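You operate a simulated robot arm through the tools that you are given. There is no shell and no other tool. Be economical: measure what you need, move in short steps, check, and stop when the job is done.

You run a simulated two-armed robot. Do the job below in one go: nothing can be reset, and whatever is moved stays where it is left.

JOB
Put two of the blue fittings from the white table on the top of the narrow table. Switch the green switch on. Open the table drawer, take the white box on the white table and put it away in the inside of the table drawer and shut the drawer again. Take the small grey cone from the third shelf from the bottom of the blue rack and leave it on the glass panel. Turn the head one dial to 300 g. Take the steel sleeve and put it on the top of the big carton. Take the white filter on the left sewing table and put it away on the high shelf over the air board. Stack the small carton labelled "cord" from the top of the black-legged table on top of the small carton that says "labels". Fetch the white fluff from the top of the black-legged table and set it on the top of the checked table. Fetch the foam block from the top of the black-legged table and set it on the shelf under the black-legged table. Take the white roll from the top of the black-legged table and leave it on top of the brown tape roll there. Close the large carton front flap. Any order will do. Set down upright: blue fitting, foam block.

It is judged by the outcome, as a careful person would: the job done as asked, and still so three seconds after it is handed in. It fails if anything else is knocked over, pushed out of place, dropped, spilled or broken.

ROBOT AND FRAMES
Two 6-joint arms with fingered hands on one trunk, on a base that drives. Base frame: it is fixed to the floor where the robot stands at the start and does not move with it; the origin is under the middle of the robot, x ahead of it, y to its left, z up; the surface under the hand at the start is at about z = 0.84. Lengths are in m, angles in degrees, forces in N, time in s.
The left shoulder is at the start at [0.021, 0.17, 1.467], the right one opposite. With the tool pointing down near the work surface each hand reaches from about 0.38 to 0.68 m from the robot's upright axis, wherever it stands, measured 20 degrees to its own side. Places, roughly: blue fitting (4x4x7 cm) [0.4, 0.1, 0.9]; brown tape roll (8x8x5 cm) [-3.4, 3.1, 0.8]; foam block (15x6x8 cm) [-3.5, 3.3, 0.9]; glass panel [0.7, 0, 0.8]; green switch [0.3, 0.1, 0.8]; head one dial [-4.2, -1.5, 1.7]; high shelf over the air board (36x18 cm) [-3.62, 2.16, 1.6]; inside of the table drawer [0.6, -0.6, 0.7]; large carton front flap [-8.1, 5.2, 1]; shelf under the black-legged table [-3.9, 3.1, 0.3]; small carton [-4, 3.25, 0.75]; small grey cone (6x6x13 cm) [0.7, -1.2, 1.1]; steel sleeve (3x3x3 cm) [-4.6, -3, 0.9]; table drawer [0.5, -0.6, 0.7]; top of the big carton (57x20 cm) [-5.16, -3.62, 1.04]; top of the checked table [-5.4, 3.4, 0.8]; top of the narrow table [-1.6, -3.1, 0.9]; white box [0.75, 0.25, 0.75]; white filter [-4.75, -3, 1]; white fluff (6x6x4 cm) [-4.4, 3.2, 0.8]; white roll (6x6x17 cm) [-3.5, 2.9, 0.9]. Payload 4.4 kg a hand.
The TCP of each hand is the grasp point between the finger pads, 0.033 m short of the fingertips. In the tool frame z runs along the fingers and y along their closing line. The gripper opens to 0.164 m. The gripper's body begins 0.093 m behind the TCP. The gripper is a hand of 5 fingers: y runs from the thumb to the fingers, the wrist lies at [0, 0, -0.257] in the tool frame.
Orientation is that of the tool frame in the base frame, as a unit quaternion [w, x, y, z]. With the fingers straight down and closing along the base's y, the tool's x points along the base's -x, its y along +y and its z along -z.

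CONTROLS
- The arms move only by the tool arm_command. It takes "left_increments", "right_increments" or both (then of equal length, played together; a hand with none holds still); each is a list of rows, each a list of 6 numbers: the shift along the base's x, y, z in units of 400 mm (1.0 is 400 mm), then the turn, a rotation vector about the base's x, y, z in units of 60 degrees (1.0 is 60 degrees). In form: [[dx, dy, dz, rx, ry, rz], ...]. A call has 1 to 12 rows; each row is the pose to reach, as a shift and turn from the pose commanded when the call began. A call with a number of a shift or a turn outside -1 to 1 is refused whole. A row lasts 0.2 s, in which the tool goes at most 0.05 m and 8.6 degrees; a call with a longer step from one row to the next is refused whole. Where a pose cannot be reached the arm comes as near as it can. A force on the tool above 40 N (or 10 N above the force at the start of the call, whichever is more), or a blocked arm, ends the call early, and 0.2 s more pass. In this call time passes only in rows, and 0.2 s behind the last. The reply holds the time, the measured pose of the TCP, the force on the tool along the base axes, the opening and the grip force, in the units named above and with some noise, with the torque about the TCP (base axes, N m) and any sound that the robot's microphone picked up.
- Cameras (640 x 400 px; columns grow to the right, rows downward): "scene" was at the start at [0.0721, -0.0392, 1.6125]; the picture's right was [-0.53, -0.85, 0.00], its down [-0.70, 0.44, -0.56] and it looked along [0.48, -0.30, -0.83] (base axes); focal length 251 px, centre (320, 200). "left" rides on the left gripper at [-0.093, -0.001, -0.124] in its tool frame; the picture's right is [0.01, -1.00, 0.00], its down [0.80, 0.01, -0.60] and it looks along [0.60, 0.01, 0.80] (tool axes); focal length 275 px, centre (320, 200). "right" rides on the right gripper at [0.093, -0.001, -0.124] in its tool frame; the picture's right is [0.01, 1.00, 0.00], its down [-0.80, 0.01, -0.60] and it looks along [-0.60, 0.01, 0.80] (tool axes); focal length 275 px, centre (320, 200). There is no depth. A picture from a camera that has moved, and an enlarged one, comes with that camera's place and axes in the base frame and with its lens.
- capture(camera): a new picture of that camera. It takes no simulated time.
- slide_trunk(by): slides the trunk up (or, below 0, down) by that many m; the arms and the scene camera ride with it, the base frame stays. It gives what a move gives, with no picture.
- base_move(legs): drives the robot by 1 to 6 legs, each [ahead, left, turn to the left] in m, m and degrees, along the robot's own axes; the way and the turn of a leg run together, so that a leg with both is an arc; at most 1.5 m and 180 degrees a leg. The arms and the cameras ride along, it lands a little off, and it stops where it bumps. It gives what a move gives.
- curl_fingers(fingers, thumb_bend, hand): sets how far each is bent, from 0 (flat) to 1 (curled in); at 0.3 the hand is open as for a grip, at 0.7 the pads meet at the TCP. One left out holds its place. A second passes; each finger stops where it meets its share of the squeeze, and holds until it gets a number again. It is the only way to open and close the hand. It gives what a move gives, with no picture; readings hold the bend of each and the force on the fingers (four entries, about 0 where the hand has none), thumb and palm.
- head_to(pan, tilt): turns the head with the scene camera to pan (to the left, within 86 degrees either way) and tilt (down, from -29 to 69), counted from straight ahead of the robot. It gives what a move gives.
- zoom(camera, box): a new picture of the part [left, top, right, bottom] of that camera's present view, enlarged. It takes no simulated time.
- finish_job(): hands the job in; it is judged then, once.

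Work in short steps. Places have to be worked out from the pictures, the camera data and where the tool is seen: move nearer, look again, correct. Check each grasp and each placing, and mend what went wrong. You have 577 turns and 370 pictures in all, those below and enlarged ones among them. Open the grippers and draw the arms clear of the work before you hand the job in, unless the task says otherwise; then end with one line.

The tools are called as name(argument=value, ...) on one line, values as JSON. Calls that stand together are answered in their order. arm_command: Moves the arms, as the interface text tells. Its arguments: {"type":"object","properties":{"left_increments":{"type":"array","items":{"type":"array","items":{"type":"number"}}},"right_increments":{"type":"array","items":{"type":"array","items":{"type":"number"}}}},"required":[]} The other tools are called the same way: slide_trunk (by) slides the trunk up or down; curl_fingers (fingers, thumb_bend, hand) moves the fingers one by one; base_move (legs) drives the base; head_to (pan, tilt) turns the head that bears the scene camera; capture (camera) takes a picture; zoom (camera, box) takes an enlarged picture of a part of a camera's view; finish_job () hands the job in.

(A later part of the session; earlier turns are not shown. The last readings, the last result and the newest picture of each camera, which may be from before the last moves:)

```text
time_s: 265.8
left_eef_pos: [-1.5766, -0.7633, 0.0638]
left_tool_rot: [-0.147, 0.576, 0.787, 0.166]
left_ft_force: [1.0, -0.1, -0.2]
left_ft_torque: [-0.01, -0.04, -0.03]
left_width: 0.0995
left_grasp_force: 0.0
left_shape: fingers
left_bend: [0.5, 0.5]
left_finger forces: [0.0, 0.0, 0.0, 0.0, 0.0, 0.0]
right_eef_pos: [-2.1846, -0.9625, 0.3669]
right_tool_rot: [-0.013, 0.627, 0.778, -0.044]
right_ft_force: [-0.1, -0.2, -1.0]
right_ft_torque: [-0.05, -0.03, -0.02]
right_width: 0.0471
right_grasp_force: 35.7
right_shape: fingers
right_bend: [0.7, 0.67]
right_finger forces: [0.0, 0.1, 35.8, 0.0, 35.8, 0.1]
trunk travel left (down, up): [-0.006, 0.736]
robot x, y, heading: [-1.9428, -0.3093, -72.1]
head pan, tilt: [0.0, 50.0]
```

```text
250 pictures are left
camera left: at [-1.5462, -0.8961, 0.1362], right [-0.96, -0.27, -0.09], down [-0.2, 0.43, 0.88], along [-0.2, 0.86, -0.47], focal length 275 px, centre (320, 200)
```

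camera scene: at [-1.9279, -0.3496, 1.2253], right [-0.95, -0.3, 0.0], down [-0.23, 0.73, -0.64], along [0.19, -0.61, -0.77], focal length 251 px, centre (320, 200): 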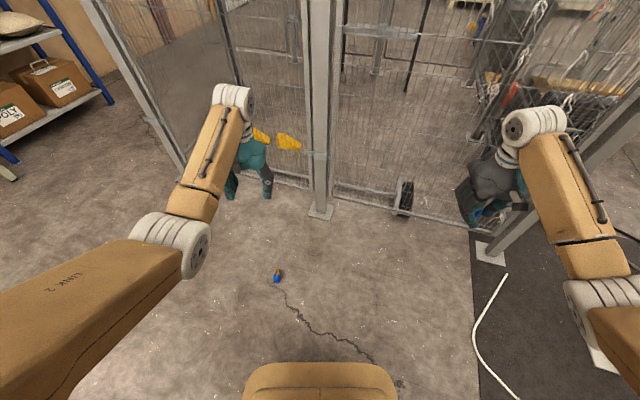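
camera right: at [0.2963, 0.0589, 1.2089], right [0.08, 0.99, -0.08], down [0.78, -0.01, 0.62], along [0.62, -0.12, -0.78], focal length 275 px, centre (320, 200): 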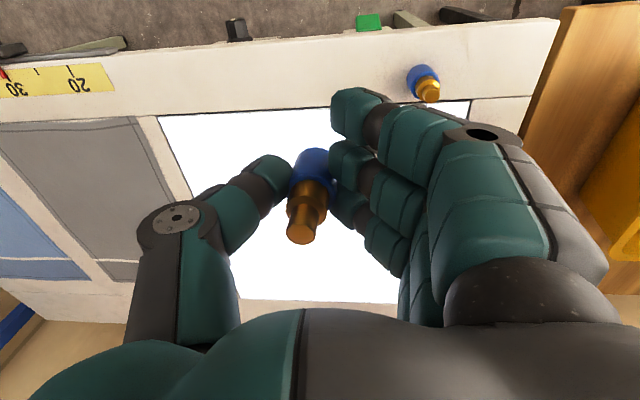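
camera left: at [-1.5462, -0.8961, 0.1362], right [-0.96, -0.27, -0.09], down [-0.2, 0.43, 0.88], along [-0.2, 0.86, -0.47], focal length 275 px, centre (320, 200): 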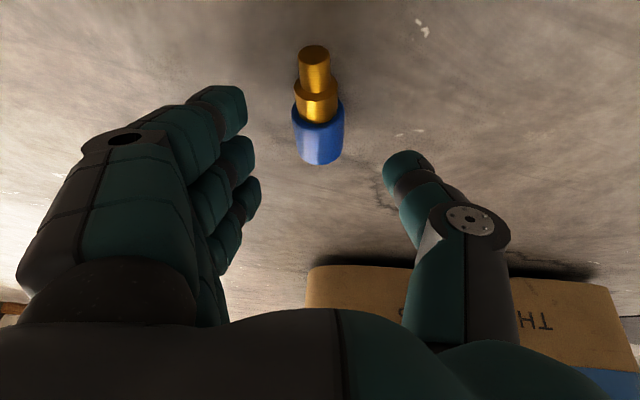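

Just 2 cm more forward, slightly lower, then close.

base_move(legs=[[0.02, 0, 0]])

arm_command(left_increments=[[0, 0, -0.02, 0, 0, 0]])

curl_fingers(hand="left", fingers=0.8, thumb_bend=0.78)

capture(camera="left")

```text
time_s: 266.6
left_eef_pos: [-1.5708, -0.781, 0.0647]
left_tool_rot: [-0.147, 0.575, 0.787, 0.166]
left_ft_force: [-0.7, 0.9, -0.6]
left_ft_torque: [0.0, -0.01, 0.0]
left_width: 0.0991
left_grasp_force: 0.0
left_shape: fingers
left_bend: [0.5, 0.5]
left_finger forces: [0.0, 0.0, 0.0, 0.0, 0.1, 0.1]
right_eef_pos: [-2.1786, -0.9808, 0.3677]
right_tool_rot: [-0.012, 0.627, 0.778, -0.043]
right_ft_force: [-0.1, 0.5, -0.5]
right_ft_torque: [0.0, 0.01, 0.0]
right_width: 0.0472
right_grasp_force: 35.6
right_shape: fingers
right_bend: [0.7, 0.67]
right_finger forces: [0.0, 0.0, 35.8, 0.1, 35.8, 0.0]
trunk travel left (down, up): [-0.006, 0.736]
robot x, y, heading: [-1.9376, -0.3254, -72.4]
head pan, tilt: [0.0, 50.0]
```

```text
time_s: 267.0
left_eef_pos: [-1.5704, -0.7818, 0.0558]
left_tool_rot: [-0.147, 0.575, 0.787, 0.166]
left_ft_force: [0.6, -0.5, 0.2]
left_ft_torque: [-0.02, -0.02, 0.0]
left_width: 0.0992
left_grasp_force: 0.0
left_shape: fingers
left_bend: [0.5, 0.5]
left_finger forces: [0.1, 0.0, 0.0, 0.0, 0.1, 0.1]
right_eef_pos: [-2.1781, -0.9811, 0.368]
right_tool_rot: [-0.012, 0.626, 0.778, -0.043]
right_ft_force: [-0.8, -0.4, -1.7]
right_ft_torque: [0.01, -0.02, -0.02]
right_width: 0.0472
right_grasp_force: 35.8
right_shape: fingers
right_bend: [0.7, 0.67]
right_finger forces: [0.0, 0.1, 35.9, 0.0, 35.8, 0.0]
trunk travel left (down, up): [-0.006, 0.736]
robot x, y, heading: [-1.9338, -0.3284, -72.1]
head pan, tilt: [0.0, 50.0]
```

```text
time_s: 268.0
left_eef_pos: [-1.5706, -0.7815, 0.0562]
left_tool_rot: [-0.148, 0.576, 0.787, 0.166]
left_ft_force: [0.8, -0.2, 0.3]
left_ft_torque: [0.03, -0.04, -0.02]
left_width: 0.0304
left_grasp_force: 0.1
left_shape: fingers
left_bend: [0.78, 0.71]
left_finger forces: [0.0, 0.0, 0.0, 0.0, 0.0, 0.0]
right_eef_pos: [-2.1773, -0.9789, 0.3675]
right_tool_rot: [-0.013, 0.627, 0.778, -0.044]
right_ft_force: [-0.3, -0.6, -0.2]
right_ft_torque: [0.01, 0.02, -0.05]
right_width: 0.0473
right_grasp_force: 35.6
right_shape: fingers
right_bend: [0.7, 0.67]
right_finger forces: [0.0, 0.1, 35.9, 0.0, 35.8, 0.1]
trunk travel left (down, up): [-0.006, 0.736]
robot x, y, heading: [-1.9363, -0.3286, -72.4]
head pan, tilt: [0.0, 50.0]
```

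```text
249 pictures are left
camera left: at [-1.54, -0.9153, 0.1277], right [-0.96, -0.27, -0.09], down [-0.2, 0.43, 0.88], along [-0.2, 0.86, -0.47], focal length 275 px, centre (320, 200)
```

left: 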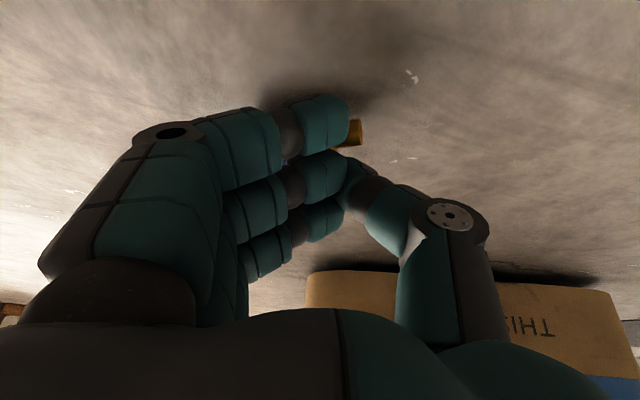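

The fingers closed above it. I reopen a bit and look again.

arm_command(left_increments=[[0, 0, 0.06, 0, 0, 0]])

curl_fingers(hand="left", fingers=0.6, thumb_bend=0.56)

capture(camera="left")

```text
time_s: 268.4
left_eef_pos: [-1.5704, -0.7824, 0.08]
left_tool_rot: [-0.147, 0.576, 0.787, 0.165]
left_ft_force: [0.1, 0.1, 0.5]
left_ft_torque: [0.01, -0.01, -0.01]
left_width: 0.0307
left_grasp_force: 0.1
left_shape: fingers
left_bend: [0.78, 0.71]
left_finger forces: [0.0, 0.0, 0.0, 0.0, 0.0, 0.1]
right_eef_pos: [-2.1787, -0.9798, 0.3675]
right_tool_rot: [-0.013, 0.627, 0.777, -0.044]
right_ft_force: [0.2, -0.4, -0.3]
right_ft_torque: [0.0, 0.01, -0.01]
right_width: 0.0473
right_grasp_force: 35.6
right_shape: fingers
right_bend: [0.7, 0.67]
right_finger forces: [0.1, 0.0, 35.8, 0.0, 35.8, 0.0]
trunk travel left (down, up): [-0.006, 0.736]
robot x, y, heading: [-1.9381, -0.3274, -72.5]
head pan, tilt: [0.0, 50.0]
```

```text
time_s: 269.4
left_eef_pos: [-1.5716, -0.7803, 0.0814]
left_tool_rot: [-0.147, 0.576, 0.787, 0.166]
left_ft_force: [0.5, 0.4, 0.0]
left_ft_torque: [0.04, 0.04, -0.01]
left_width: 0.0688
left_grasp_force: 0.1
left_shape: fingers
left_bend: [0.6, 0.56]
left_finger forces: [0.0, 0.0, 0.0, 0.1, 0.1, 0.1]
right_eef_pos: [-2.179, -0.98, 0.3684]
right_tool_rot: [-0.012, 0.627, 0.778, -0.043]
right_ft_force: [-0.9, -0.8, -1.1]
right_ft_torque: [0.02, 0.01, 0.02]
right_width: 0.0471
right_grasp_force: 36.2
right_shape: fingers
right_bend: [0.7, 0.67]
right_finger forces: [0.0, 0.0, 35.7, 0.1, 35.9, 0.0]
trunk travel left (down, up): [-0.006, 0.736]
robot x, y, heading: [-1.935, -0.3273, -72.1]
head pan, tilt: [0.0, 50.0]
```

```text
248 pictures are left
camera left: at [-1.5398, -0.9157, 0.1526], right [-0.96, -0.27, -0.09], down [-0.2, 0.43, 0.88], along [-0.2, 0.86, -0.47], focal length 275 px, centre (320, 200)
```

left: 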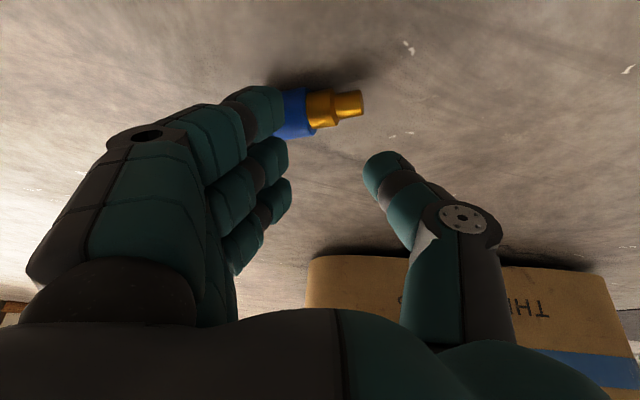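

The fitting got swung sideways: it now lies with its top pointing to heading ≈-145°. I lift, reposition the robot to that heading, with the hand farther to its own side where it may reach lower.

slide_trunk(by=0.35)

base_move(legs=[[0.015, 0.6, 0], [0, 0, -72.7]])

head_to(pan=10, tilt=60)

capture(camera="scene")

```text
time_s: 272.8
left_eef_pos: [-1.5404, -0.8772, 0.5865]
left_tool_rot: [-0.032, 0.583, 0.808, 0.08]
left_ft_force: [-0.7, 0.4, 0.1]
left_ft_torque: [0.03, -0.01, -0.01]
left_width: 0.0688
left_grasp_force: 0.1
left_shape: fingers
left_bend: [0.6, 0.56]
left_finger forces: [0.1, 0.0, 0.1, 0.0, 0.1, 0.0]
right_eef_pos: [-2.1782, -0.9811, 0.7177]
right_tool_rot: [-0.013, 0.627, 0.778, -0.043]
right_ft_force: [0.3, -0.9, 0.2]
right_ft_torque: [0.01, 0.01, 0.0]
right_width: 0.0474
right_grasp_force: 35.4
right_shape: fingers
right_bend: [0.7, 0.67]
right_finger forces: [0.0, 0.0, 35.6, 0.0, 35.7, 0.0]
trunk travel left (down, up): [-0.356, 0.386]
robot x, y, heading: [-1.9366, -0.3266, -72.3]
head pan, tilt: [0.0, 50.0]
```

```text
time_s: 279.3
left_eef_pos: [-1.7689, -0.6994, 0.587]
left_tool_rot: [0.022, 0.948, 0.305, 0.084]
left_ft_force: [-0.4, 0.2, 0.2]
left_ft_torque: [-0.02, -0.04, 0.0]
left_width: 0.0686
left_grasp_force: 0.1
left_shape: fingers
left_bend: [0.6, 0.56]
left_finger forces: [0.0, 0.0, 0.1, 0.1, 0.0, 0.0]
right_eef_pos: [-2.0585, -0.1216, 0.7182]
right_tool_rot: [-0.036, 0.966, 0.256, -0.027]
right_ft_force: [-0.4, -0.1, -0.2]
right_ft_torque: [-0.02, -0.02, 0.05]
right_width: 0.0469
right_grasp_force: 35.2
right_shape: fingers
right_bend: [0.7, 0.67]
right_finger forces: [0.1, 0.1, 35.7, 0.0, 35.6, 0.0]
trunk travel left (down, up): [-0.356, 0.386]
robot x, y, heading: [-1.3589, -0.1553, -145.1]
head pan, tilt: [0.0, 50.0]
```

```text
time_s: 280.1
left_eef_pos: [-1.7685, -0.6996, 0.5871]
left_tool_rot: [0.022, 0.948, 0.305, 0.084]
left_ft_force: [-0.1, 0.2, 0.2]
left_ft_torque: [0.0, 0.0, 0.01]
left_width: 0.0688
left_grasp_force: 0.1
left_shape: fingers
left_bend: [0.6, 0.56]
left_finger forces: [0.0, 0.0, 0.1, 0.0, 0.0, 0.0]
right_eef_pos: [-2.0574, -0.121, 0.718]
right_tool_rot: [-0.036, 0.966, 0.256, -0.028]
right_ft_force: [-0.2, 0.0, -0.9]
right_ft_torque: [0.02, -0.03, 0.02]
right_width: 0.0469
right_grasp_force: 35.5
right_shape: fingers
right_bend: [0.7, 0.67]
right_finger forces: [0.0, 0.0, 35.6, 0.1, 35.6, 0.0]
trunk travel left (down, up): [-0.356, 0.386]
robot x, y, heading: [-1.3626, -0.1585, -145.1]
head pan, tilt: [10.0, 60.0]
```

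```text
247 pictures are left
camera scene: at [-1.4402, -0.2286, 1.243], right [-0.71, 0.71, 0.0], down [0.61, 0.61, -0.5], along [-0.35, -0.35, -0.87], focal length 251 px, centre (320, 200)
```

scene: 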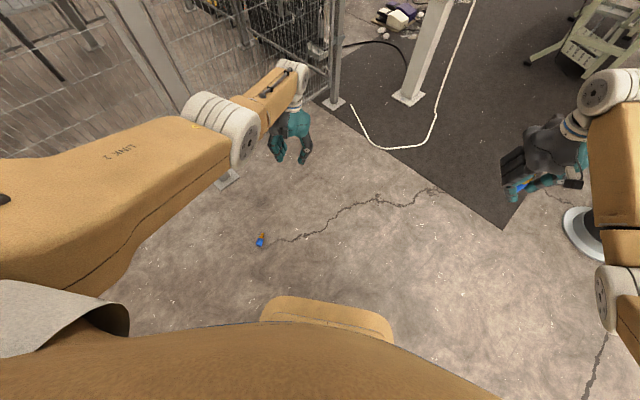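

zoom(camera="scene", box=[229, 220, 293, 260])

```text
10.00 times, centred on (261, 240) of scene
camera zoom: at [-1.4402, -0.2286, 1.243], right [-0.71, 0.71, 0.0], down [0.61, 0.61, -0.5], along [-0.35, -0.35, -0.87], focal length 2514 px, centre (910, -200)
```

zoom: 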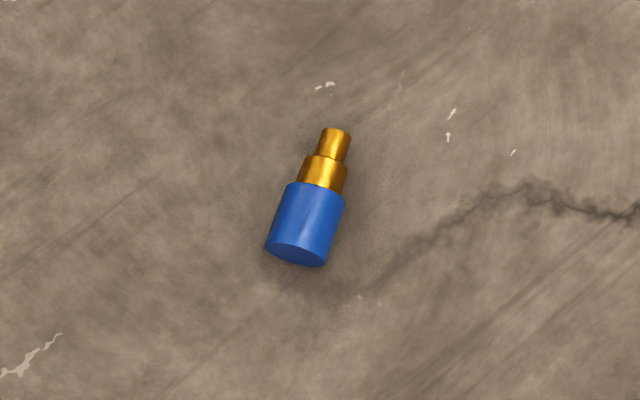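

The fitting is exactly aligned with heading -145°. I move the left hand above it (closer and more to the side).

arm_command(left_increments=[[0.1, -0.03, 0, 0, 0, 0], [0.2, -0.06, 0, 0, 0, 0], [0.3, -0.09, 0, 0, 0, 0], [0.4, -0.12, 0, 0, 0, 0], [0.5, -0.15, 0, 0, 0, 0], [0.58, -0.175, 0, 0, 0, 0]])

slide_trunk(by=-0.35)

capture(camera="left")

```text
time_s: 281.5
left_eef_pos: [-1.5364, -0.7707, 0.5866]
left_tool_rot: [0.023, 0.948, 0.305, 0.084]
left_ft_force: [0.4, -0.1, 0.4]
left_ft_torque: [0.0, 0.01, 0.04]
left_width: 0.0691
left_grasp_force: 0.1
left_shape: fingers
left_bend: [0.6, 0.56]
left_finger forces: [0.1, 0.0, 0.0, 0.1, 0.0, 0.0]
right_eef_pos: [-2.0589, -0.1223, 0.7181]
right_tool_rot: [-0.036, 0.965, 0.257, -0.027]
right_ft_force: [-0.1, 0.5, -0.2]
right_ft_torque: [-0.01, 0.01, -0.01]
right_width: 0.047
right_grasp_force: 35.7
right_shape: fingers
right_bend: [0.7, 0.67]
right_finger forces: [0.1, 0.0, 35.6, 0.0, 35.6, 0.0]
trunk travel left (down, up): [-0.356, 0.386]
robot x, y, heading: [-1.3593, -0.1588, -145.0]
head pan, tilt: [10.0, 60.0]
```

```text
time_s: 284.9
left_eef_pos: [-1.5357, -0.7698, 0.2364]
left_tool_rot: [0.022, 0.948, 0.306, 0.083]
left_ft_force: [-0.2, 0.5, 0.1]
left_ft_torque: [0.01, -0.02, 0.0]
left_width: 0.0687
left_grasp_force: 0.1
left_shape: fingers
left_bend: [0.6, 0.56]
left_finger forces: [0.1, 0.0, 0.0, 0.1, 0.0, 0.0]
right_eef_pos: [-2.0583, -0.1217, 0.3688]
right_tool_rot: [-0.036, 0.966, 0.256, -0.028]
right_ft_force: [0.1, 0.8, -0.3]
right_ft_torque: [0.02, -0.03, 0.01]
right_width: 0.0472
right_grasp_force: 35.6
right_shape: fingers
right_bend: [0.7, 0.67]
right_finger forces: [0.0, 0.0, 35.6, 0.0, 35.6, 0.0]
trunk travel left (down, up): [-0.006, 0.736]
robot x, y, heading: [-1.3613, -0.1568, -144.9]
head pan, tilt: [10.0, 60.0]
```

```text
245 pictures are left
camera left: at [-1.6337, -0.8245, 0.3452], right [-0.57, 0.82, -0.09], down [0.54, 0.45, 0.71], along [0.62, 0.35, -0.7], focal length 275 px, centre (320, 200)
```

left: 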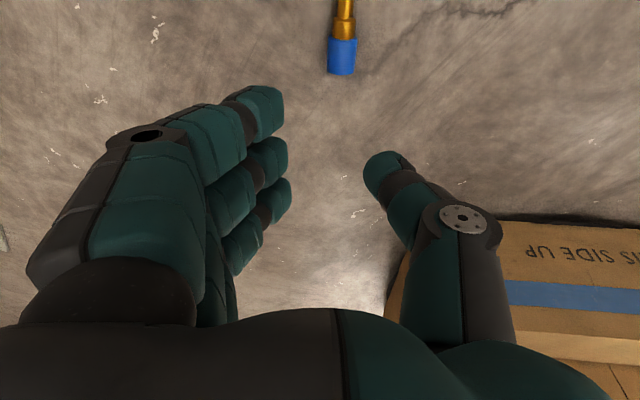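

Good—pose kept and aligned. I descend straight down.

arm_command(left_increments=[[-0.02, 0, -0.1, 0, 0, 0], [-0.025, 0, -0.2, 0, 0, 0], [-0.025, 0, -0.3, 0, 0, 0], [-0.025, 0, -0.38, 0, 0, 0], [-0.025, 0, -0.43, 0, 0, 0], [-0.025, 0, -0.47, 0, 0, 0]])

capture(camera="left")

```text
time_s: 286.3
left_eef_pos: [-1.5474, -0.7692, 0.0485]
left_tool_rot: [0.022, 0.948, 0.306, 0.084]
left_ft_force: [0.4, 0.0, -0.1]
left_ft_torque: [0.03, -0.01, -0.02]
left_width: 0.0687
left_grasp_force: 0.1
left_shape: fingers
left_bend: [0.6, 0.56]
left_finger forces: [0.0, 0.0, 0.0, 0.0, 0.0, 0.1]
right_eef_pos: [-2.0578, -0.1207, 0.3674]
right_tool_rot: [-0.036, 0.966, 0.256, -0.027]
right_ft_force: [-0.2, 0.3, -0.6]
right_ft_torque: [0.0, -0.02, 0.01]
right_width: 0.0473
right_grasp_force: 35.9
right_shape: fingers
right_bend: [0.7, 0.67]
right_finger forces: [0.1, 0.0, 35.6, 0.1, 35.7, 0.0]
trunk travel left (down, up): [-0.006, 0.736]
robot x, y, heading: [-1.3593, -0.1576, -144.8]
head pan, tilt: [10.0, 60.0]
```

```text
244 pictures are left
camera left: at [-1.6435, -0.8241, 0.1563], right [-0.57, 0.82, -0.09], down [0.54, 0.45, 0.71], along [0.62, 0.35, -0.7], focal length 275 px, centre (320, 200)
```

left: 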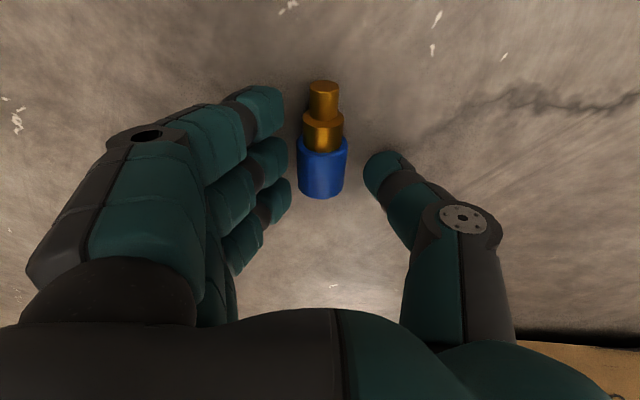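

Perfectly placed. I lower 1 cm more and close.

arm_command(left_increments=[[0, 0, -0.015, 0, 0, 0], [0, -0.003, -0.028, 0, 0, 0]])

curl_fingers(hand="left", fingers=0.8, thumb_bend=0.78)

capture(camera="left")

```text
time_s: 286.8
left_eef_pos: [-1.5481, -0.7682, 0.0476]
left_tool_rot: [0.021, 0.949, 0.303, 0.086]
left_ft_force: [6.4, 7.3, 32.4]
left_ft_torque: [1.47, 0.6, -0.43]
left_width: 0.0688
left_grasp_force: 16.8
left_shape: fingers
left_bend: [0.6, 0.57]
left_finger forces: [0.0, 0.0, 0.0, 0.0, 32.3, 0.0]
right_eef_pos: [-2.0585, -0.1206, 0.3689]
right_tool_rot: [-0.035, 0.965, 0.257, -0.028]
right_ft_force: [0.4, -0.2, -0.7]
right_ft_torque: [0.0, 0.01, -0.01]
right_width: 0.0473
right_grasp_force: 35.2
right_shape: fingers
right_bend: [0.7, 0.67]
right_finger forces: [0.0, 0.0, 35.6, 0.0, 35.6, 0.0]
trunk travel left (down, up): [-0.006, 0.736]
robot x, y, heading: [-1.3606, -0.1622, -145.0]
head pan, tilt: [10.0, 60.0]
stopped in row 2 (left hand): the force on the tool passed its limit at 50 N (the readings are from after the stop); the commanded pose is now the measured one
```

```text
time_s: 287.8
left_eef_pos: [-1.546, -0.7696, 0.045]
left_tool_rot: [0.021, 0.948, 0.305, 0.086]
left_ft_force: [2.3, -5.9, 10.2]
left_ft_torque: [0.07, 0.15, 0.1]
left_width: 0.0489
left_grasp_force: 53.8
left_shape: fingers
left_bend: [0.77, 0.66]
left_finger forces: [0.0, 22.1, 25.7, 0.0, 59.2, 0.0]
right_eef_pos: [-2.0585, -0.1207, 0.3677]
right_tool_rot: [-0.036, 0.965, 0.256, -0.028]
right_ft_force: [0.3, -0.6, -0.1]
right_ft_torque: [-0.03, -0.03, 0.0]
right_width: 0.0471
right_grasp_force: 35.5
right_shape: fingers
right_bend: [0.7, 0.67]
right_finger forces: [0.0, 0.0, 35.8, 0.0, 35.7, 0.0]
trunk travel left (down, up): [-0.006, 0.736]
robot x, y, heading: [-1.3604, -0.1589, -144.9]
head pan, tilt: [10.0, 60.0]
```

```text
243 pictures are left
camera left: at [-1.6433, -0.8249, 0.1512], right [-0.56, 0.82, -0.09], down [0.54, 0.45, 0.71], along [0.62, 0.35, -0.7], focal length 275 px, centre (320, 200)
```

left: 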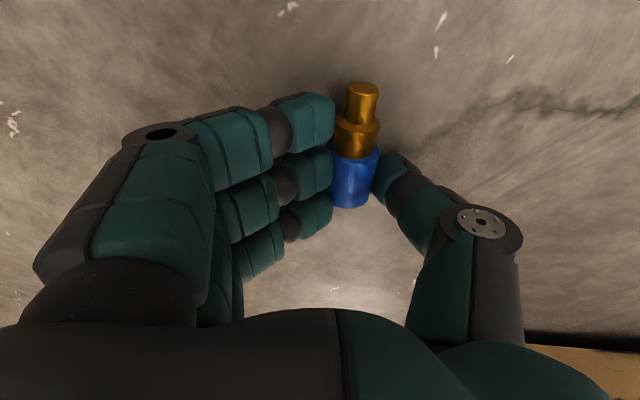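

Firm grip (54 N, two fingers and thumb). I lift, then head for the corridor between the rack and fence to find the gate.

slide_trunk(by=0.4)

slide_trunk(by=0.3)

capture(camera="left")

base_move(legs=[[0, 0, 55], [0, 1.2, 0]])

head_to(pan=0, tilt=20)

capture(camera="scene")

```text
time_s: 291.6
left_eef_pos: [-1.554, -0.7739, 0.4524]
left_tool_rot: [0.023, 0.949, 0.305, 0.076]
left_ft_force: [0.1, 0.2, -1.0]
left_ft_torque: [0.02, -0.02, -0.02]
left_width: 0.0489
left_grasp_force: 39.1
left_shape: fingers
left_bend: [0.78, 0.65]
left_finger forces: [0.0, 18.7, 20.8, 0.1, 39.6, 0.0]
right_eef_pos: [-2.058, -0.1214, 0.7668]
right_tool_rot: [-0.035, 0.966, 0.256, -0.027]
right_ft_force: [-0.2, 0.2, -0.8]
right_ft_torque: [0.03, 0.01, -0.03]
right_width: 0.0469
right_grasp_force: 35.0
right_shape: fingers
right_bend: [0.7, 0.67]
right_finger forces: [0.1, 0.0, 35.6, 0.0, 35.6, 0.0]
trunk travel left (down, up): [-0.406, 0.336]
robot x, y, heading: [-1.3628, -0.1603, -145.3]
head pan, tilt: [10.0, 60.0]
```

```text
time_s: 294.6
left_eef_pos: [-1.571, -0.7854, 0.7791]
left_tool_rot: [0.031, 0.95, 0.307, 0.053]
left_ft_force: [0.4, 0.1, -0.8]
left_ft_torque: [0.02, -0.05, 0.02]
left_width: 0.0493
left_grasp_force: 39.7
left_shape: fingers
left_bend: [0.78, 0.65]
left_finger forces: [0.0, 18.7, 20.7, 0.0, 39.6, 0.1]
right_eef_pos: [-2.0585, -0.1216, 1.0675]
right_tool_rot: [-0.036, 0.966, 0.256, -0.028]
right_ft_force: [0.2, -0.3, -0.9]
right_ft_torque: [0.01, -0.02, -0.02]
right_width: 0.0471
right_grasp_force: 35.8
right_shape: fingers
right_bend: [0.7, 0.67]
right_finger forces: [0.1, 0.0, 35.6, 0.0, 35.6, 0.0]
trunk travel left (down, up): [-0.706, 0.036]
robot x, y, heading: [-1.3597, -0.1576, -145.0]
head pan, tilt: [10.0, 60.0]
```

```text
242 pictures are left
camera left: at [-1.6616, -0.8366, 0.8933], right [-0.57, 0.82, -0.09], down [0.58, 0.48, 0.66], along [0.58, 0.32, -0.74], focal length 275 px, centre (320, 200)
```

left: 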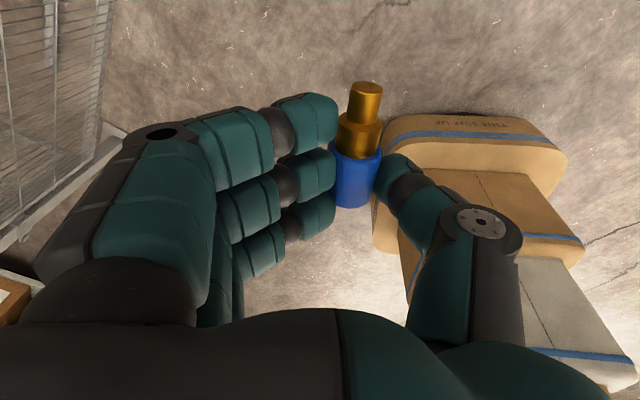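

```text
time_s: 303.1
left_eef_pos: [0.239, -0.6817, 0.7786]
left_tool_rot: [0.002, 0.699, 0.712, 0.062]
left_ft_force: [1.0, 0.6, -0.2]
left_ft_torque: [0.02, 0.01, 0.0]
left_width: 0.049
left_grasp_force: 38.9
left_shape: fingers
left_bend: [0.78, 0.64]
left_finger forces: [0.0, 18.5, 20.6, 0.0, 39.4, 0.0]
right_eef_pos: [-0.5847, -0.7042, 1.0684]
right_tool_rot: [-0.02, 0.736, 0.675, -0.041]
right_ft_force: [1.1, 0.6, -0.7]
right_ft_torque: [-0.03, 0.0, 0.01]
right_width: 0.047
right_grasp_force: 35.5
right_shape: fingers
right_bend: [0.7, 0.67]
right_finger forces: [0.0, 0.0, 35.5, 0.1, 35.5, 0.1]
trunk travel left (down, up): [-0.706, 0.036]
robot x, y, heading: [-0.1566, -0.1539, -89.6]
head pan, tilt: [10.0, 60.0]
```

```text
time_s: 304.2
left_eef_pos: [0.2392, -0.6804, 0.7782]
left_tool_rot: [0.004, 0.699, 0.713, 0.062]
left_ft_force: [0.5, -0.3, -1.1]
left_ft_torque: [0.03, -0.04, 0.0]
left_width: 0.049
left_grasp_force: 39.3
left_shape: fingers
left_bend: [0.78, 0.64]
left_finger forces: [0.1, 18.5, 20.7, 0.1, 39.3, 0.1]
right_eef_pos: [-0.5845, -0.7044, 1.0678]
right_tool_rot: [-0.019, 0.737, 0.675, -0.042]
right_ft_force: [-0.1, -0.3, -0.9]
right_ft_torque: [0.0, 0.0, -0.02]
right_width: 0.047
right_grasp_force: 35.6
right_shape: fingers
right_bend: [0.7, 0.67]
right_finger forces: [0.1, 0.0, 35.4, 0.1, 35.5, 0.0]
trunk travel left (down, up): [-0.706, 0.036]
robot x, y, heading: [-0.1576, -0.1521, -89.5]
head pan, tilt: [0.0, 20.0]
```

```text
241 pictures are left
camera scene: at [-0.1568, -0.2563, 1.6522], right [-1.0, -0.01, 0.0], down [0.0, 0.34, -0.94], along [0.01, -0.94, -0.34], focal length 251 px, centre (320, 200)
```

scene: 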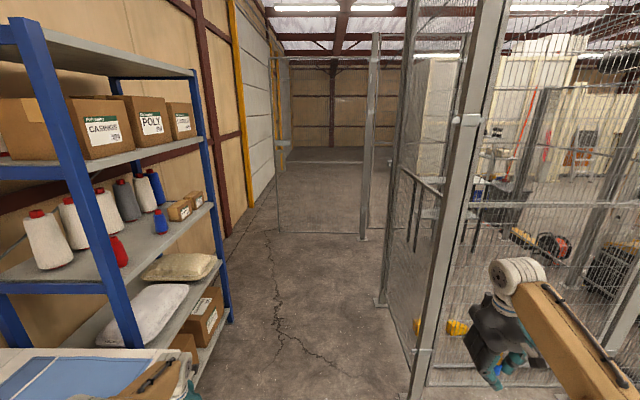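

I see the doorway in the side fence (x≈-0.7) between y≈-2.1 and -3.3. I shift slightly left and drive down the corridor.

base_move(legs=[[0, 0.1, 0], [1.25, 0, 0], [1.2, 0, 0]])

head_to(pan=-70, tilt=25)

capture(camera="scene")

```text
time_s: 305.2
left_eef_pos: [0.2781, -0.683, 0.779]
left_tool_rot: [-0.005, 0.703, 0.709, 0.052]
left_ft_force: [-9.6, -2.2, -3.2]
left_ft_torque: [0.22, -0.13, -0.49]
left_width: 0.0492
left_grasp_force: 41.1
left_shape: fingers
left_bend: [0.78, 0.63]
left_finger forces: [8.5, 15.3, 22.2, 0.2, 36.1, 0.0]
right_eef_pos: [-0.5265, -0.7022, 1.0704]
right_tool_rot: [-0.019, 0.736, 0.676, -0.043]
right_ft_force: [0.9, 0.2, -0.2]
right_ft_torque: [-0.04, 0.09, -0.01]
right_width: 0.0471
right_grasp_force: 36.0
right_shape: fingers
right_bend: [0.7, 0.67]
right_finger forces: [0.0, 0.0, 35.6, 0.1, 35.7, 0.0]
trunk travel left (down, up): [-0.706, 0.036]
robot x, y, heading: [-0.1053, -0.1521, -89.4]
head pan, tilt: [0.0, 20.0]
stopped in leg 1: the force on the tool passed its limit at 62 N (the readings are from after the stop); the commanded pose is now the measured one
```

```text
time_s: 306.6
left_eef_pos: [0.2786, -0.6835, 0.7781]
left_tool_rot: [-0.003, 0.702, 0.71, 0.055]
left_ft_force: [-8.4, -1.5, 0.0]
left_ft_torque: [0.04, -0.37, -0.48]
left_width: 0.0491
left_grasp_force: 41.2
left_shape: fingers
left_bend: [0.78, 0.63]
left_finger forces: [9.0, 15.2, 22.0, 0.1, 35.9, 0.0]
right_eef_pos: [-0.5316, -0.7044, 1.0667]
right_tool_rot: [-0.018, 0.736, 0.675, -0.04]
right_ft_force: [-0.5, -0.1, -0.4]
right_ft_torque: [0.02, 0.02, 0.02]
right_width: 0.0468
right_grasp_force: 35.5
right_shape: fingers
right_bend: [0.7, 0.67]
right_finger forces: [0.0, 0.0, 35.7, 0.0, 35.7, 0.0]
trunk travel left (down, up): [-0.706, 0.036]
robot x, y, heading: [-0.1027, -0.1476, -89.6]
head pan, tilt: [-70.0, 25.0]
```

```text
240 pictures are left
camera scene: at [-0.1901, -0.1952, 1.6442], right [-0.35, 0.94, 0.0], down [0.4, 0.15, -0.91], along [-0.85, -0.32, -0.42], focal length 251 px, centre (320, 200)
```

scene: 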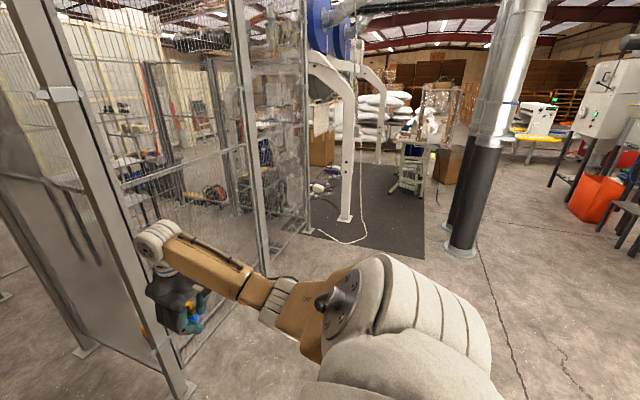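

The left hand touched the table front. I shift right, and tuck the left hand inward and higher.

base_move(legs=[[0, -0.08, 0]])

arm_command(left_increments=[[-0.05, 0, 0.1, 0, 0, 0], [-0.1, 0, 0.2, 0, 0, 0], [-0.15, -0.03, 0.3, 0, 0, 0], [-0.25, -0.06, 0.38, 0, 0, 0], [-0.35, -0.1, 0.45, 0, 0, 0], [-0.45, -0.15, 0.5, 0, 0, 0]])

capture(camera="left")

```text
time_s: 307.7
left_eef_pos: [0.1991, -0.6847, 0.7789]
left_tool_rot: [-0.003, 0.702, 0.71, 0.056]
left_ft_force: [0.0, 0.0, -0.7]
left_ft_torque: [0.01, -0.07, 0.01]
left_width: 0.0491
left_grasp_force: 35.8
left_shape: fingers
left_bend: [0.78, 0.63]
left_finger forces: [0.0, 14.9, 21.4, 0.1, 35.2, 0.0]
right_eef_pos: [-0.6111, -0.7045, 1.067]
right_tool_rot: [-0.019, 0.736, 0.675, -0.041]
right_ft_force: [-0.1, -0.1, -1.1]
right_ft_torque: [-0.01, -0.05, 0.04]
right_width: 0.0469
right_grasp_force: 36.0
right_shape: fingers
right_bend: [0.7, 0.67]
right_finger forces: [0.1, 0.0, 35.7, 0.0, 35.7, 0.1]
trunk travel left (down, up): [-0.706, 0.036]
robot x, y, heading: [-0.1823, -0.15, -89.9]
head pan, tilt: [-70.0, 25.0]
```

```text
refused: row 4 steps farther than a row can; nothing moved
```

```text
239 pictures are left
camera left: at [0.1892, -0.7866, 0.8936], right [-1.0, 0.0, -0.07], down [-0.05, 0.75, 0.66], along [0.06, 0.66, -0.75], focal length 275 px, centre (320, 200)
```

left: 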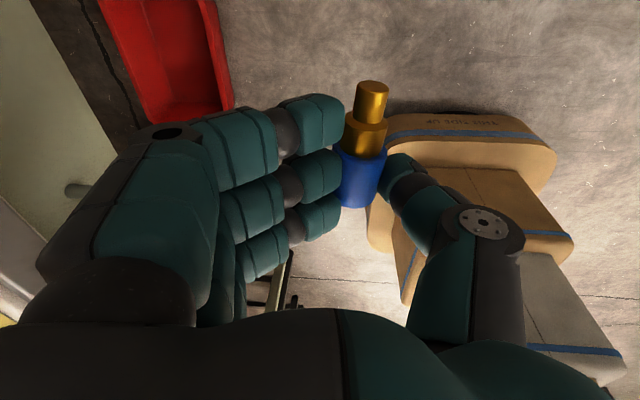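

Still held well. I tuck the left hand with smaller steps.

arm_command(left_increments=[[-0.05, 0, 0.08, 0, 0, 0], [-0.1, 0, 0.16, 0, 0, 0], [-0.16, -0.02, 0.24, 0, 0, 0], [-0.22, -0.04, 0.32, 0, 0, 0], [-0.28, -0.07, 0.4, 0, 0, 0], [-0.34, -0.1, 0.48, 0, 0, 0], [-0.4, -0.13, 0.56, 0, 0, 0]])

base_move(legs=[[0, 0.06, 0], [1.25, 0, 0], [1.2, 0, 0]])

capture(camera="scene")

```text
time_s: 309.3
left_eef_pos: [0.0389, -0.7356, 1.0023]
left_tool_rot: [-0.005, 0.702, 0.71, 0.055]
left_ft_force: [0.0, -0.2, -0.7]
left_ft_torque: [0.02, 0.0, 0.0]
left_width: 0.0489
left_grasp_force: 35.6
left_shape: fingers
left_bend: [0.78, 0.64]
left_finger forces: [0.0, 15.3, 20.8, 0.0, 34.7, 0.0]
right_eef_pos: [-0.6102, -0.7045, 1.0667]
right_tool_rot: [-0.019, 0.736, 0.675, -0.04]
right_ft_force: [-0.2, 0.0, -0.9]
right_ft_torque: [0.04, -0.02, -0.05]
right_width: 0.0473
right_grasp_force: 35.7
right_shape: fingers
right_bend: [0.7, 0.67]
right_finger forces: [0.0, 0.1, 35.7, 0.1, 35.7, 0.0]
trunk travel left (down, up): [-0.706, 0.036]
robot x, y, heading: [-0.1834, -0.1485, -89.4]
head pan, tilt: [-70.0, 25.0]
```

```text
time_s: 321.5
left_eef_pos: [0.0892, -3.1596, 1.0024]
left_tool_rot: [-0.006, 0.707, 0.705, 0.058]
left_ft_force: [-0.3, -0.3, -1.2]
left_ft_torque: [0.04, -0.02, 0.02]
left_width: 0.0493
left_grasp_force: 35.0
left_shape: fingers
left_bend: [0.78, 0.64]
left_finger forces: [0.1, 15.6, 20.8, 0.0, 34.9, 0.0]
right_eef_pos: [-0.5606, -3.1167, 1.0683]
right_tool_rot: [-0.022, 0.741, 0.67, -0.038]
right_ft_force: [0.7, 9.2, 2.3]
right_ft_torque: [-1.46, 0.17, 0.13]
right_width: 0.0468
right_grasp_force: 40.6
right_shape: fingers
right_bend: [0.7, 0.67]
right_finger forces: [0.0, 0.0, 35.6, 0.0, 35.7, 9.7]
trunk travel left (down, up): [-0.706, 0.036]
robot x, y, heading: [-0.1276, -2.5784, -90.5]
head pan, tilt: [-70.0, 25.0]
stopped in leg 3: the force on the tool passed its limit at 87 N (the readings are from after the stop); the commanded pose is now the measured one
```

```text
238 pictures are left
camera scene: at [-0.2112, -2.6165, 1.6443], right [-0.33, 0.94, 0.0], down [0.4, 0.14, -0.91], along [-0.85, -0.3, -0.42], focal length 251 px, centre (320, 200)
```

scene: 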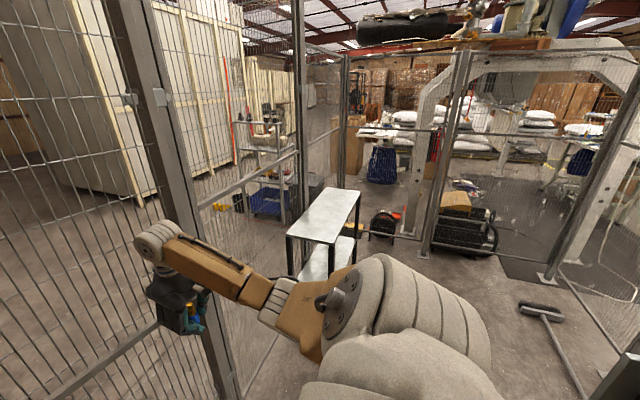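

The right hand brushed the open gate; I back off. Then I turn outside the doorway and enter facing -x, centred near y≈-2.75.

base_move(legs=[[-0.1, 0, 0], [0, 0.28, 0], [0, 0, -90], [0, 0.27, 0], [0.3, 0, 0]])

head_to(pan=0, tilt=30)

capture(camera="scene")

```text
time_s: 331.2
left_eef_pos: [-0.7348, -2.9569, 1.0023]
left_tool_rot: [0.037, 0.998, -0.004, 0.046]
left_ft_force: [-1.4, -1.1, 0.5]
left_ft_torque: [0.0, -0.07, -0.05]
left_width: 0.0484
left_grasp_force: 34.5
left_shape: fingers
left_bend: [0.79, 0.63]
left_finger forces: [0.0, 21.4, 13.5, 0.0, 34.6, 0.0]
right_eef_pos: [-0.6906, -2.3104, 1.0662]
right_tool_rot: [-0.043, 0.998, -0.053, -0.011]
right_ft_force: [0.7, 0.8, -0.9]
right_ft_torque: [0.02, -0.04, 0.0]
right_width: 0.0468
right_grasp_force: 35.4
right_shape: fingers
right_bend: [0.7, 0.67]
right_finger forces: [0.0, 0.0, 35.3, 0.0, 35.3, 0.0]
trunk travel left (down, up): [-0.706, 0.036]
robot x, y, heading: [-0.149, -2.7472, 179.2]
head pan, tilt: [-70.0, 25.0]
```

```text
time_s: 332.6
left_eef_pos: [-0.7333, -2.9592, 1.0014]
left_tool_rot: [0.037, 0.998, -0.004, 0.046]
left_ft_force: [0.0, 0.2, -0.1]
left_ft_torque: [-0.02, -0.02, 0.02]
left_width: 0.0483
left_grasp_force: 34.6
left_shape: fingers
left_bend: [0.79, 0.63]
left_finger forces: [0.0, 21.4, 13.4, 0.1, 34.7, 0.0]
right_eef_pos: [-0.69, -2.3095, 1.0669]
right_tool_rot: [-0.043, 0.998, -0.053, -0.012]
right_ft_force: [-0.3, 0.4, -0.8]
right_ft_torque: [0.0, -0.01, 0.03]
right_width: 0.0469
right_grasp_force: 35.5
right_shape: fingers
right_bend: [0.7, 0.67]
right_finger forces: [0.1, 0.1, 35.3, 0.1, 35.4, 0.0]
trunk travel left (down, up): [-0.706, 0.036]
robot x, y, heading: [-0.1465, -2.7481, 179.2]
head pan, tilt: [0.0, 30.0]
```

```text
237 pictures are left
camera scene: at [-0.2486, -2.7461, 1.6362], right [0.01, 1.0, 0.0], down [0.5, -0.01, -0.87], along [-0.87, 0.01, -0.5], focal length 251 px, centre (320, 200)
```

scene: 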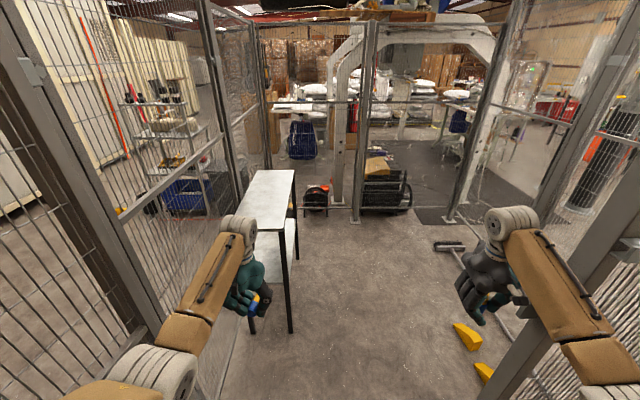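

Inside view is good. I drive in so the left hand is over the table's near part.

base_move(legs=[[0.55, 0.03, 0]])

capture(camera="scene")

capture(camera="left")

```text
time_s: 335.8
left_eef_pos: [-1.2861, -2.9769, 1.0015]
left_tool_rot: [0.036, 0.998, -0.007, 0.046]
left_ft_force: [0.1, -0.8, -1.1]
left_ft_torque: [-0.02, -0.03, -0.01]
left_width: 0.0488
left_grasp_force: 34.8
left_shape: fingers
left_bend: [0.79, 0.63]
left_finger forces: [0.0, 21.3, 13.4, 0.0, 34.6, 0.0]
right_eef_pos: [-1.2384, -2.3289, 1.0665]
right_tool_rot: [-0.043, 0.997, -0.056, -0.011]
right_ft_force: [-0.4, 0.4, -0.8]
right_ft_torque: [0.02, -0.03, 0.01]
right_width: 0.0471
right_grasp_force: 35.2
right_shape: fingers
right_bend: [0.7, 0.67]
right_finger forces: [0.0, 0.1, 35.3, 0.1, 35.2, 0.1]
trunk travel left (down, up): [-0.706, 0.036]
robot x, y, heading: [-0.6983, -2.7679, 179.1]
head pan, tilt: [0.0, 30.0]
```

```text
236 pictures are left
camera scene: at [-0.7999, -2.767, 1.6362], right [0.02, 1.0, 0.0], down [0.5, -0.01, -0.87], along [-0.87, 0.02, -0.5], focal length 251 px, centre (320, 200)
```

scene: 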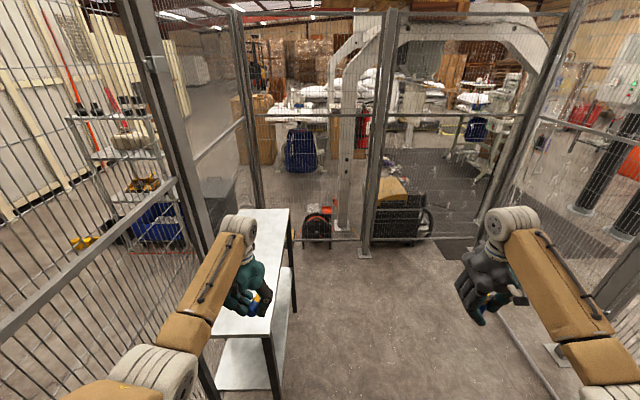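

```text
235 pictures are left
camera left: at [-1.3898, -2.9666, 1.115], right [0.03, 1.0, -0.07], down [0.74, 0.03, 0.67], along [0.67, -0.07, -0.74], focal length 275 px, centre (320, 200)
```

left: 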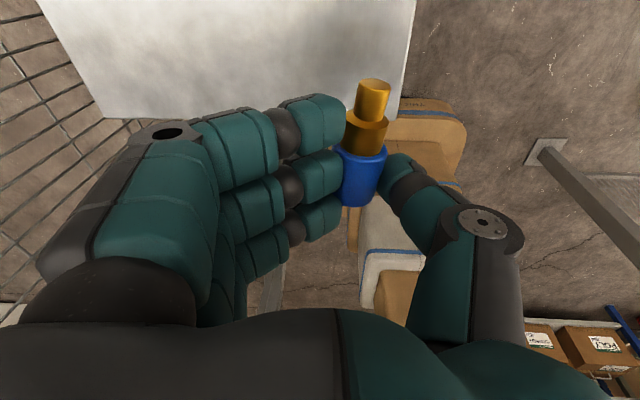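

Table edge: near x≈-1.27, right y≈-2.91. I move 14 cm ahead, 7 cm left so the hand is well over the top.

base_move(legs=[[0.15, 0.07, 0.8]])

arm_command(left_increments=[[0, 0, -0.06, 0, 0, 0], [0, 0, -0.1, 0, 0, 0]])

capture(camera="left")

capture(camera="scene")

```text
time_s: 337.2
left_eef_pos: [-1.4345, -3.0566, 1.0002]
left_tool_rot: [0.037, 0.998, 0.002, 0.047]
left_ft_force: [0.5, 0.7, -1.1]
left_ft_torque: [0.01, -0.07, 0.01]
left_width: 0.0484
left_grasp_force: 34.6
left_shape: fingers
left_bend: [0.79, 0.63]
left_finger forces: [0.0, 21.4, 13.4, 0.0, 34.6, 0.0]
right_eef_pos: [-1.3971, -2.4066, 1.0667]
right_tool_rot: [-0.043, 0.998, -0.048, -0.01]
right_ft_force: [0.2, 0.3, -0.7]
right_ft_torque: [0.0, -0.07, -0.03]
right_width: 0.0469
right_grasp_force: 35.3
right_shape: fingers
right_bend: [0.7, 0.67]
right_finger forces: [0.0, 0.0, 35.3, 0.0, 35.3, 0.1]
trunk travel left (down, up): [-0.706, 0.036]
robot x, y, heading: [-0.85, -2.835, 179.9]
head pan, tilt: [0.0, 30.0]
```

```text
time_s: 337.8
left_eef_pos: [-1.4334, -3.0543, 0.961]
left_tool_rot: [0.037, 0.998, 0.002, 0.046]
left_ft_force: [-1.2, -0.5, -1.0]
left_ft_torque: [-0.02, -0.06, -0.02]
left_width: 0.0489
left_grasp_force: 34.6
left_shape: fingers
left_bend: [0.79, 0.63]
left_finger forces: [0.0, 21.5, 13.5, 0.0, 34.5, 0.1]
right_eef_pos: [-1.396, -2.4062, 1.0664]
right_tool_rot: [-0.042, 0.998, -0.047, -0.01]
right_ft_force: [0.5, 0.1, -0.2]
right_ft_torque: [0.0, -0.01, 0.0]
right_width: 0.0465
right_grasp_force: 35.2
right_shape: fingers
right_bend: [0.7, 0.67]
right_finger forces: [0.0, 0.1, 35.3, 0.0, 35.2, 0.0]
trunk travel left (down, up): [-0.706, 0.036]
robot x, y, heading: [-0.8501, -2.8359, 179.8]
head pan, tilt: [0.0, 30.0]
```

```text
234 pictures are left
camera left: at [-1.5378, -3.0466, 1.0743], right [0.01, 1.0, -0.07], down [0.74, 0.04, 0.67], along [0.67, -0.06, -0.74], focal length 275 px, centre (320, 200)
```

left: 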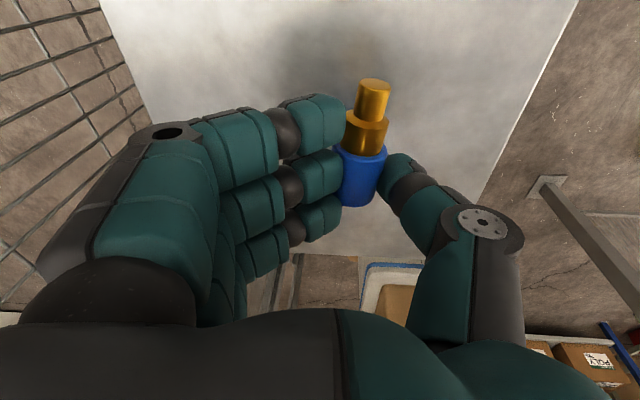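

```text
233 pictures are left
camera scene: at [-0.9516, -2.8377, 1.6362], right [0.0, 1.0, 0.0], down [0.5, 0.0, -0.87], along [-0.87, 0.0, -0.5], focal length 251 px, centre (320, 200)
```

scene: 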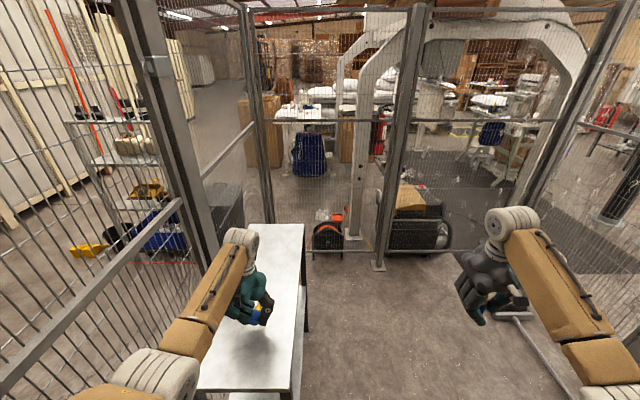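

I lower until the fitting touches the table top, lying down.

arm_command(left_increments=[[0, 0, -0.015, 0, 0, 0], [0, 0, -0.03, 0, 0, 0], [0, 0, -0.042, 0, 0, 0], [0, 0, -0.054, 0, 0, 0]])

```text
time_s: 338.8
left_eef_pos: [-1.4329, -3.0542, 0.9391]
left_tool_rot: [0.036, 0.998, 0.002, 0.046]
left_ft_force: [0.8, 0.6, -0.8]
left_ft_torque: [-0.01, 0.01, 0.0]
left_width: 0.0487
left_grasp_force: 34.1
left_shape: fingers
left_bend: [0.79, 0.63]
left_finger forces: [0.1, 21.6, 13.4, 0.0, 34.5, 0.0]
right_eef_pos: [-1.3953, -2.4061, 1.067]
right_tool_rot: [-0.043, 0.998, -0.048, -0.011]
right_ft_force: [0.3, 0.8, -0.4]
right_ft_torque: [0.0, 0.02, -0.05]
right_width: 0.047
right_grasp_force: 34.9
right_shape: fingers
right_bend: [0.7, 0.67]
right_finger forces: [0.0, 0.0, 35.3, 0.1, 35.3, 0.0]
trunk travel left (down, up): [-0.706, 0.036]
robot x, y, heading: [-0.853, -2.8363, 180.0]
head pan, tilt: [0.0, 30.0]
```

No contact yet; I continue lowering in fine steps.

arm_command(left_increments=[[0, 0, -0.012, 0, 0, 0], [0, 0, -0.024, 0, 0, 0], [0, 0, -0.036, 0, 0, 0], [0, 0, -0.048, 0, 0, 0], [0, 0, -0.06, 0, 0, 0], [0, 0, -0.072, 0, 0, 0]])

capture(camera="left")

```text
time_s: 340.1
left_eef_pos: [-1.4363, -3.0538, 0.9222]
left_tool_rot: [0.035, 0.998, 0.0, 0.043]
left_ft_force: [9.4, -1.1, 23.5]
left_ft_torque: [1.34, -0.08, -0.35]
left_width: 0.0484
left_grasp_force: 52.1
left_shape: fingers
left_bend: [0.79, 0.64]
left_finger forces: [0.0, 25.0, 15.0, 0.0, 62.6, 0.0]
right_eef_pos: [-1.3951, -2.4062, 1.0657]
right_tool_rot: [-0.042, 0.998, -0.045, -0.011]
right_ft_force: [0.0, -0.1, -0.5]
right_ft_torque: [0.02, -0.03, 0.04]
right_width: 0.0475
right_grasp_force: 35.3
right_shape: fingers
right_bend: [0.7, 0.67]
right_finger forces: [0.0, 0.0, 35.3, 0.1, 35.3, 0.1]
trunk travel left (down, up): [-0.706, 0.036]
robot x, y, heading: [-0.8514, -2.8347, 179.8]
head pan, tilt: [0.0, 30.0]
stopped in row 6 (left hand): the force on the tool passed its limit at 45 N (the readings are from after the stop); the commanded pose is now the measured one
```

```text
232 pictures are left
camera left: at [-1.5395, -3.0447, 1.0376], right [0.01, 1.0, -0.07], down [0.75, 0.04, 0.66], along [0.67, -0.06, -0.74], focal length 275 px, centre (320, 200)
```

left: 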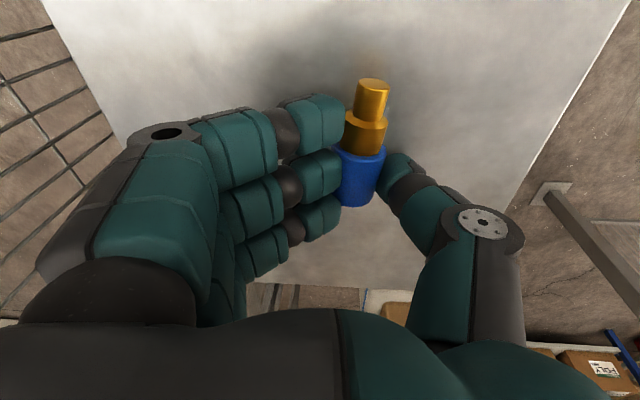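

Contact (table top ≈0.877). I open the fingers to set it down lying.

curl_fingers(hand="left", fingers=0.62, thumb_bend=0.56)

capture(camera="left")

```text
time_s: 340.9
left_eef_pos: [-1.4401, -3.0524, 0.9241]
left_tool_rot: [0.033, 0.999, -0.001, 0.037]
left_ft_force: [4.9, 1.4, 19.0]
left_ft_torque: [0.81, -0.31, -0.28]
left_width: 0.0662
left_grasp_force: 9.2
left_shape: fingers
left_bend: [0.62, 0.57]
left_finger forces: [0.1, 0.0, 0.1, 0.1, 18.4, 0.0]
right_eef_pos: [-1.3946, -2.4049, 1.0672]
right_tool_rot: [-0.043, 0.998, -0.047, -0.011]
right_ft_force: [-0.5, -0.5, -0.3]
right_ft_torque: [-0.01, -0.02, 0.03]
right_width: 0.0467
right_grasp_force: 35.7
right_shape: fingers
right_bend: [0.7, 0.67]
right_finger forces: [0.0, 0.1, 35.4, 0.1, 35.3, 0.1]
trunk travel left (down, up): [-0.706, 0.036]
robot x, y, heading: [-0.8514, -2.8388, 179.8]
head pan, tilt: [0.0, 30.0]
stopped (left hand): the force on the tool passed its limit at 41 N (the readings are from after the stop); the commanded pose is now the measured one
```

```text
231 pictures are left
camera left: at [-1.5421, -3.0425, 1.0412], right [0.02, 1.0, -0.07], down [0.75, 0.03, 0.66], along [0.66, -0.06, -0.75], focal length 275 px, centre (320, 200)
```

left: 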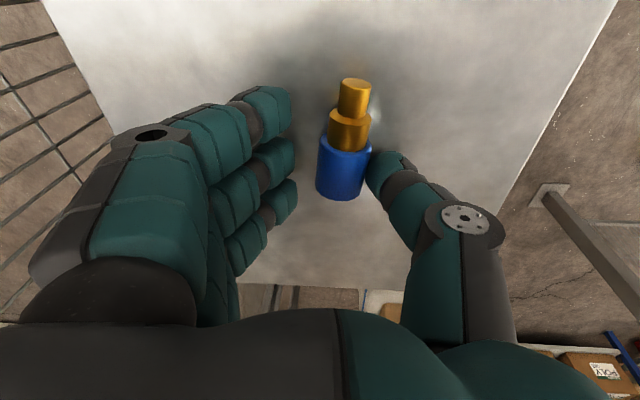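

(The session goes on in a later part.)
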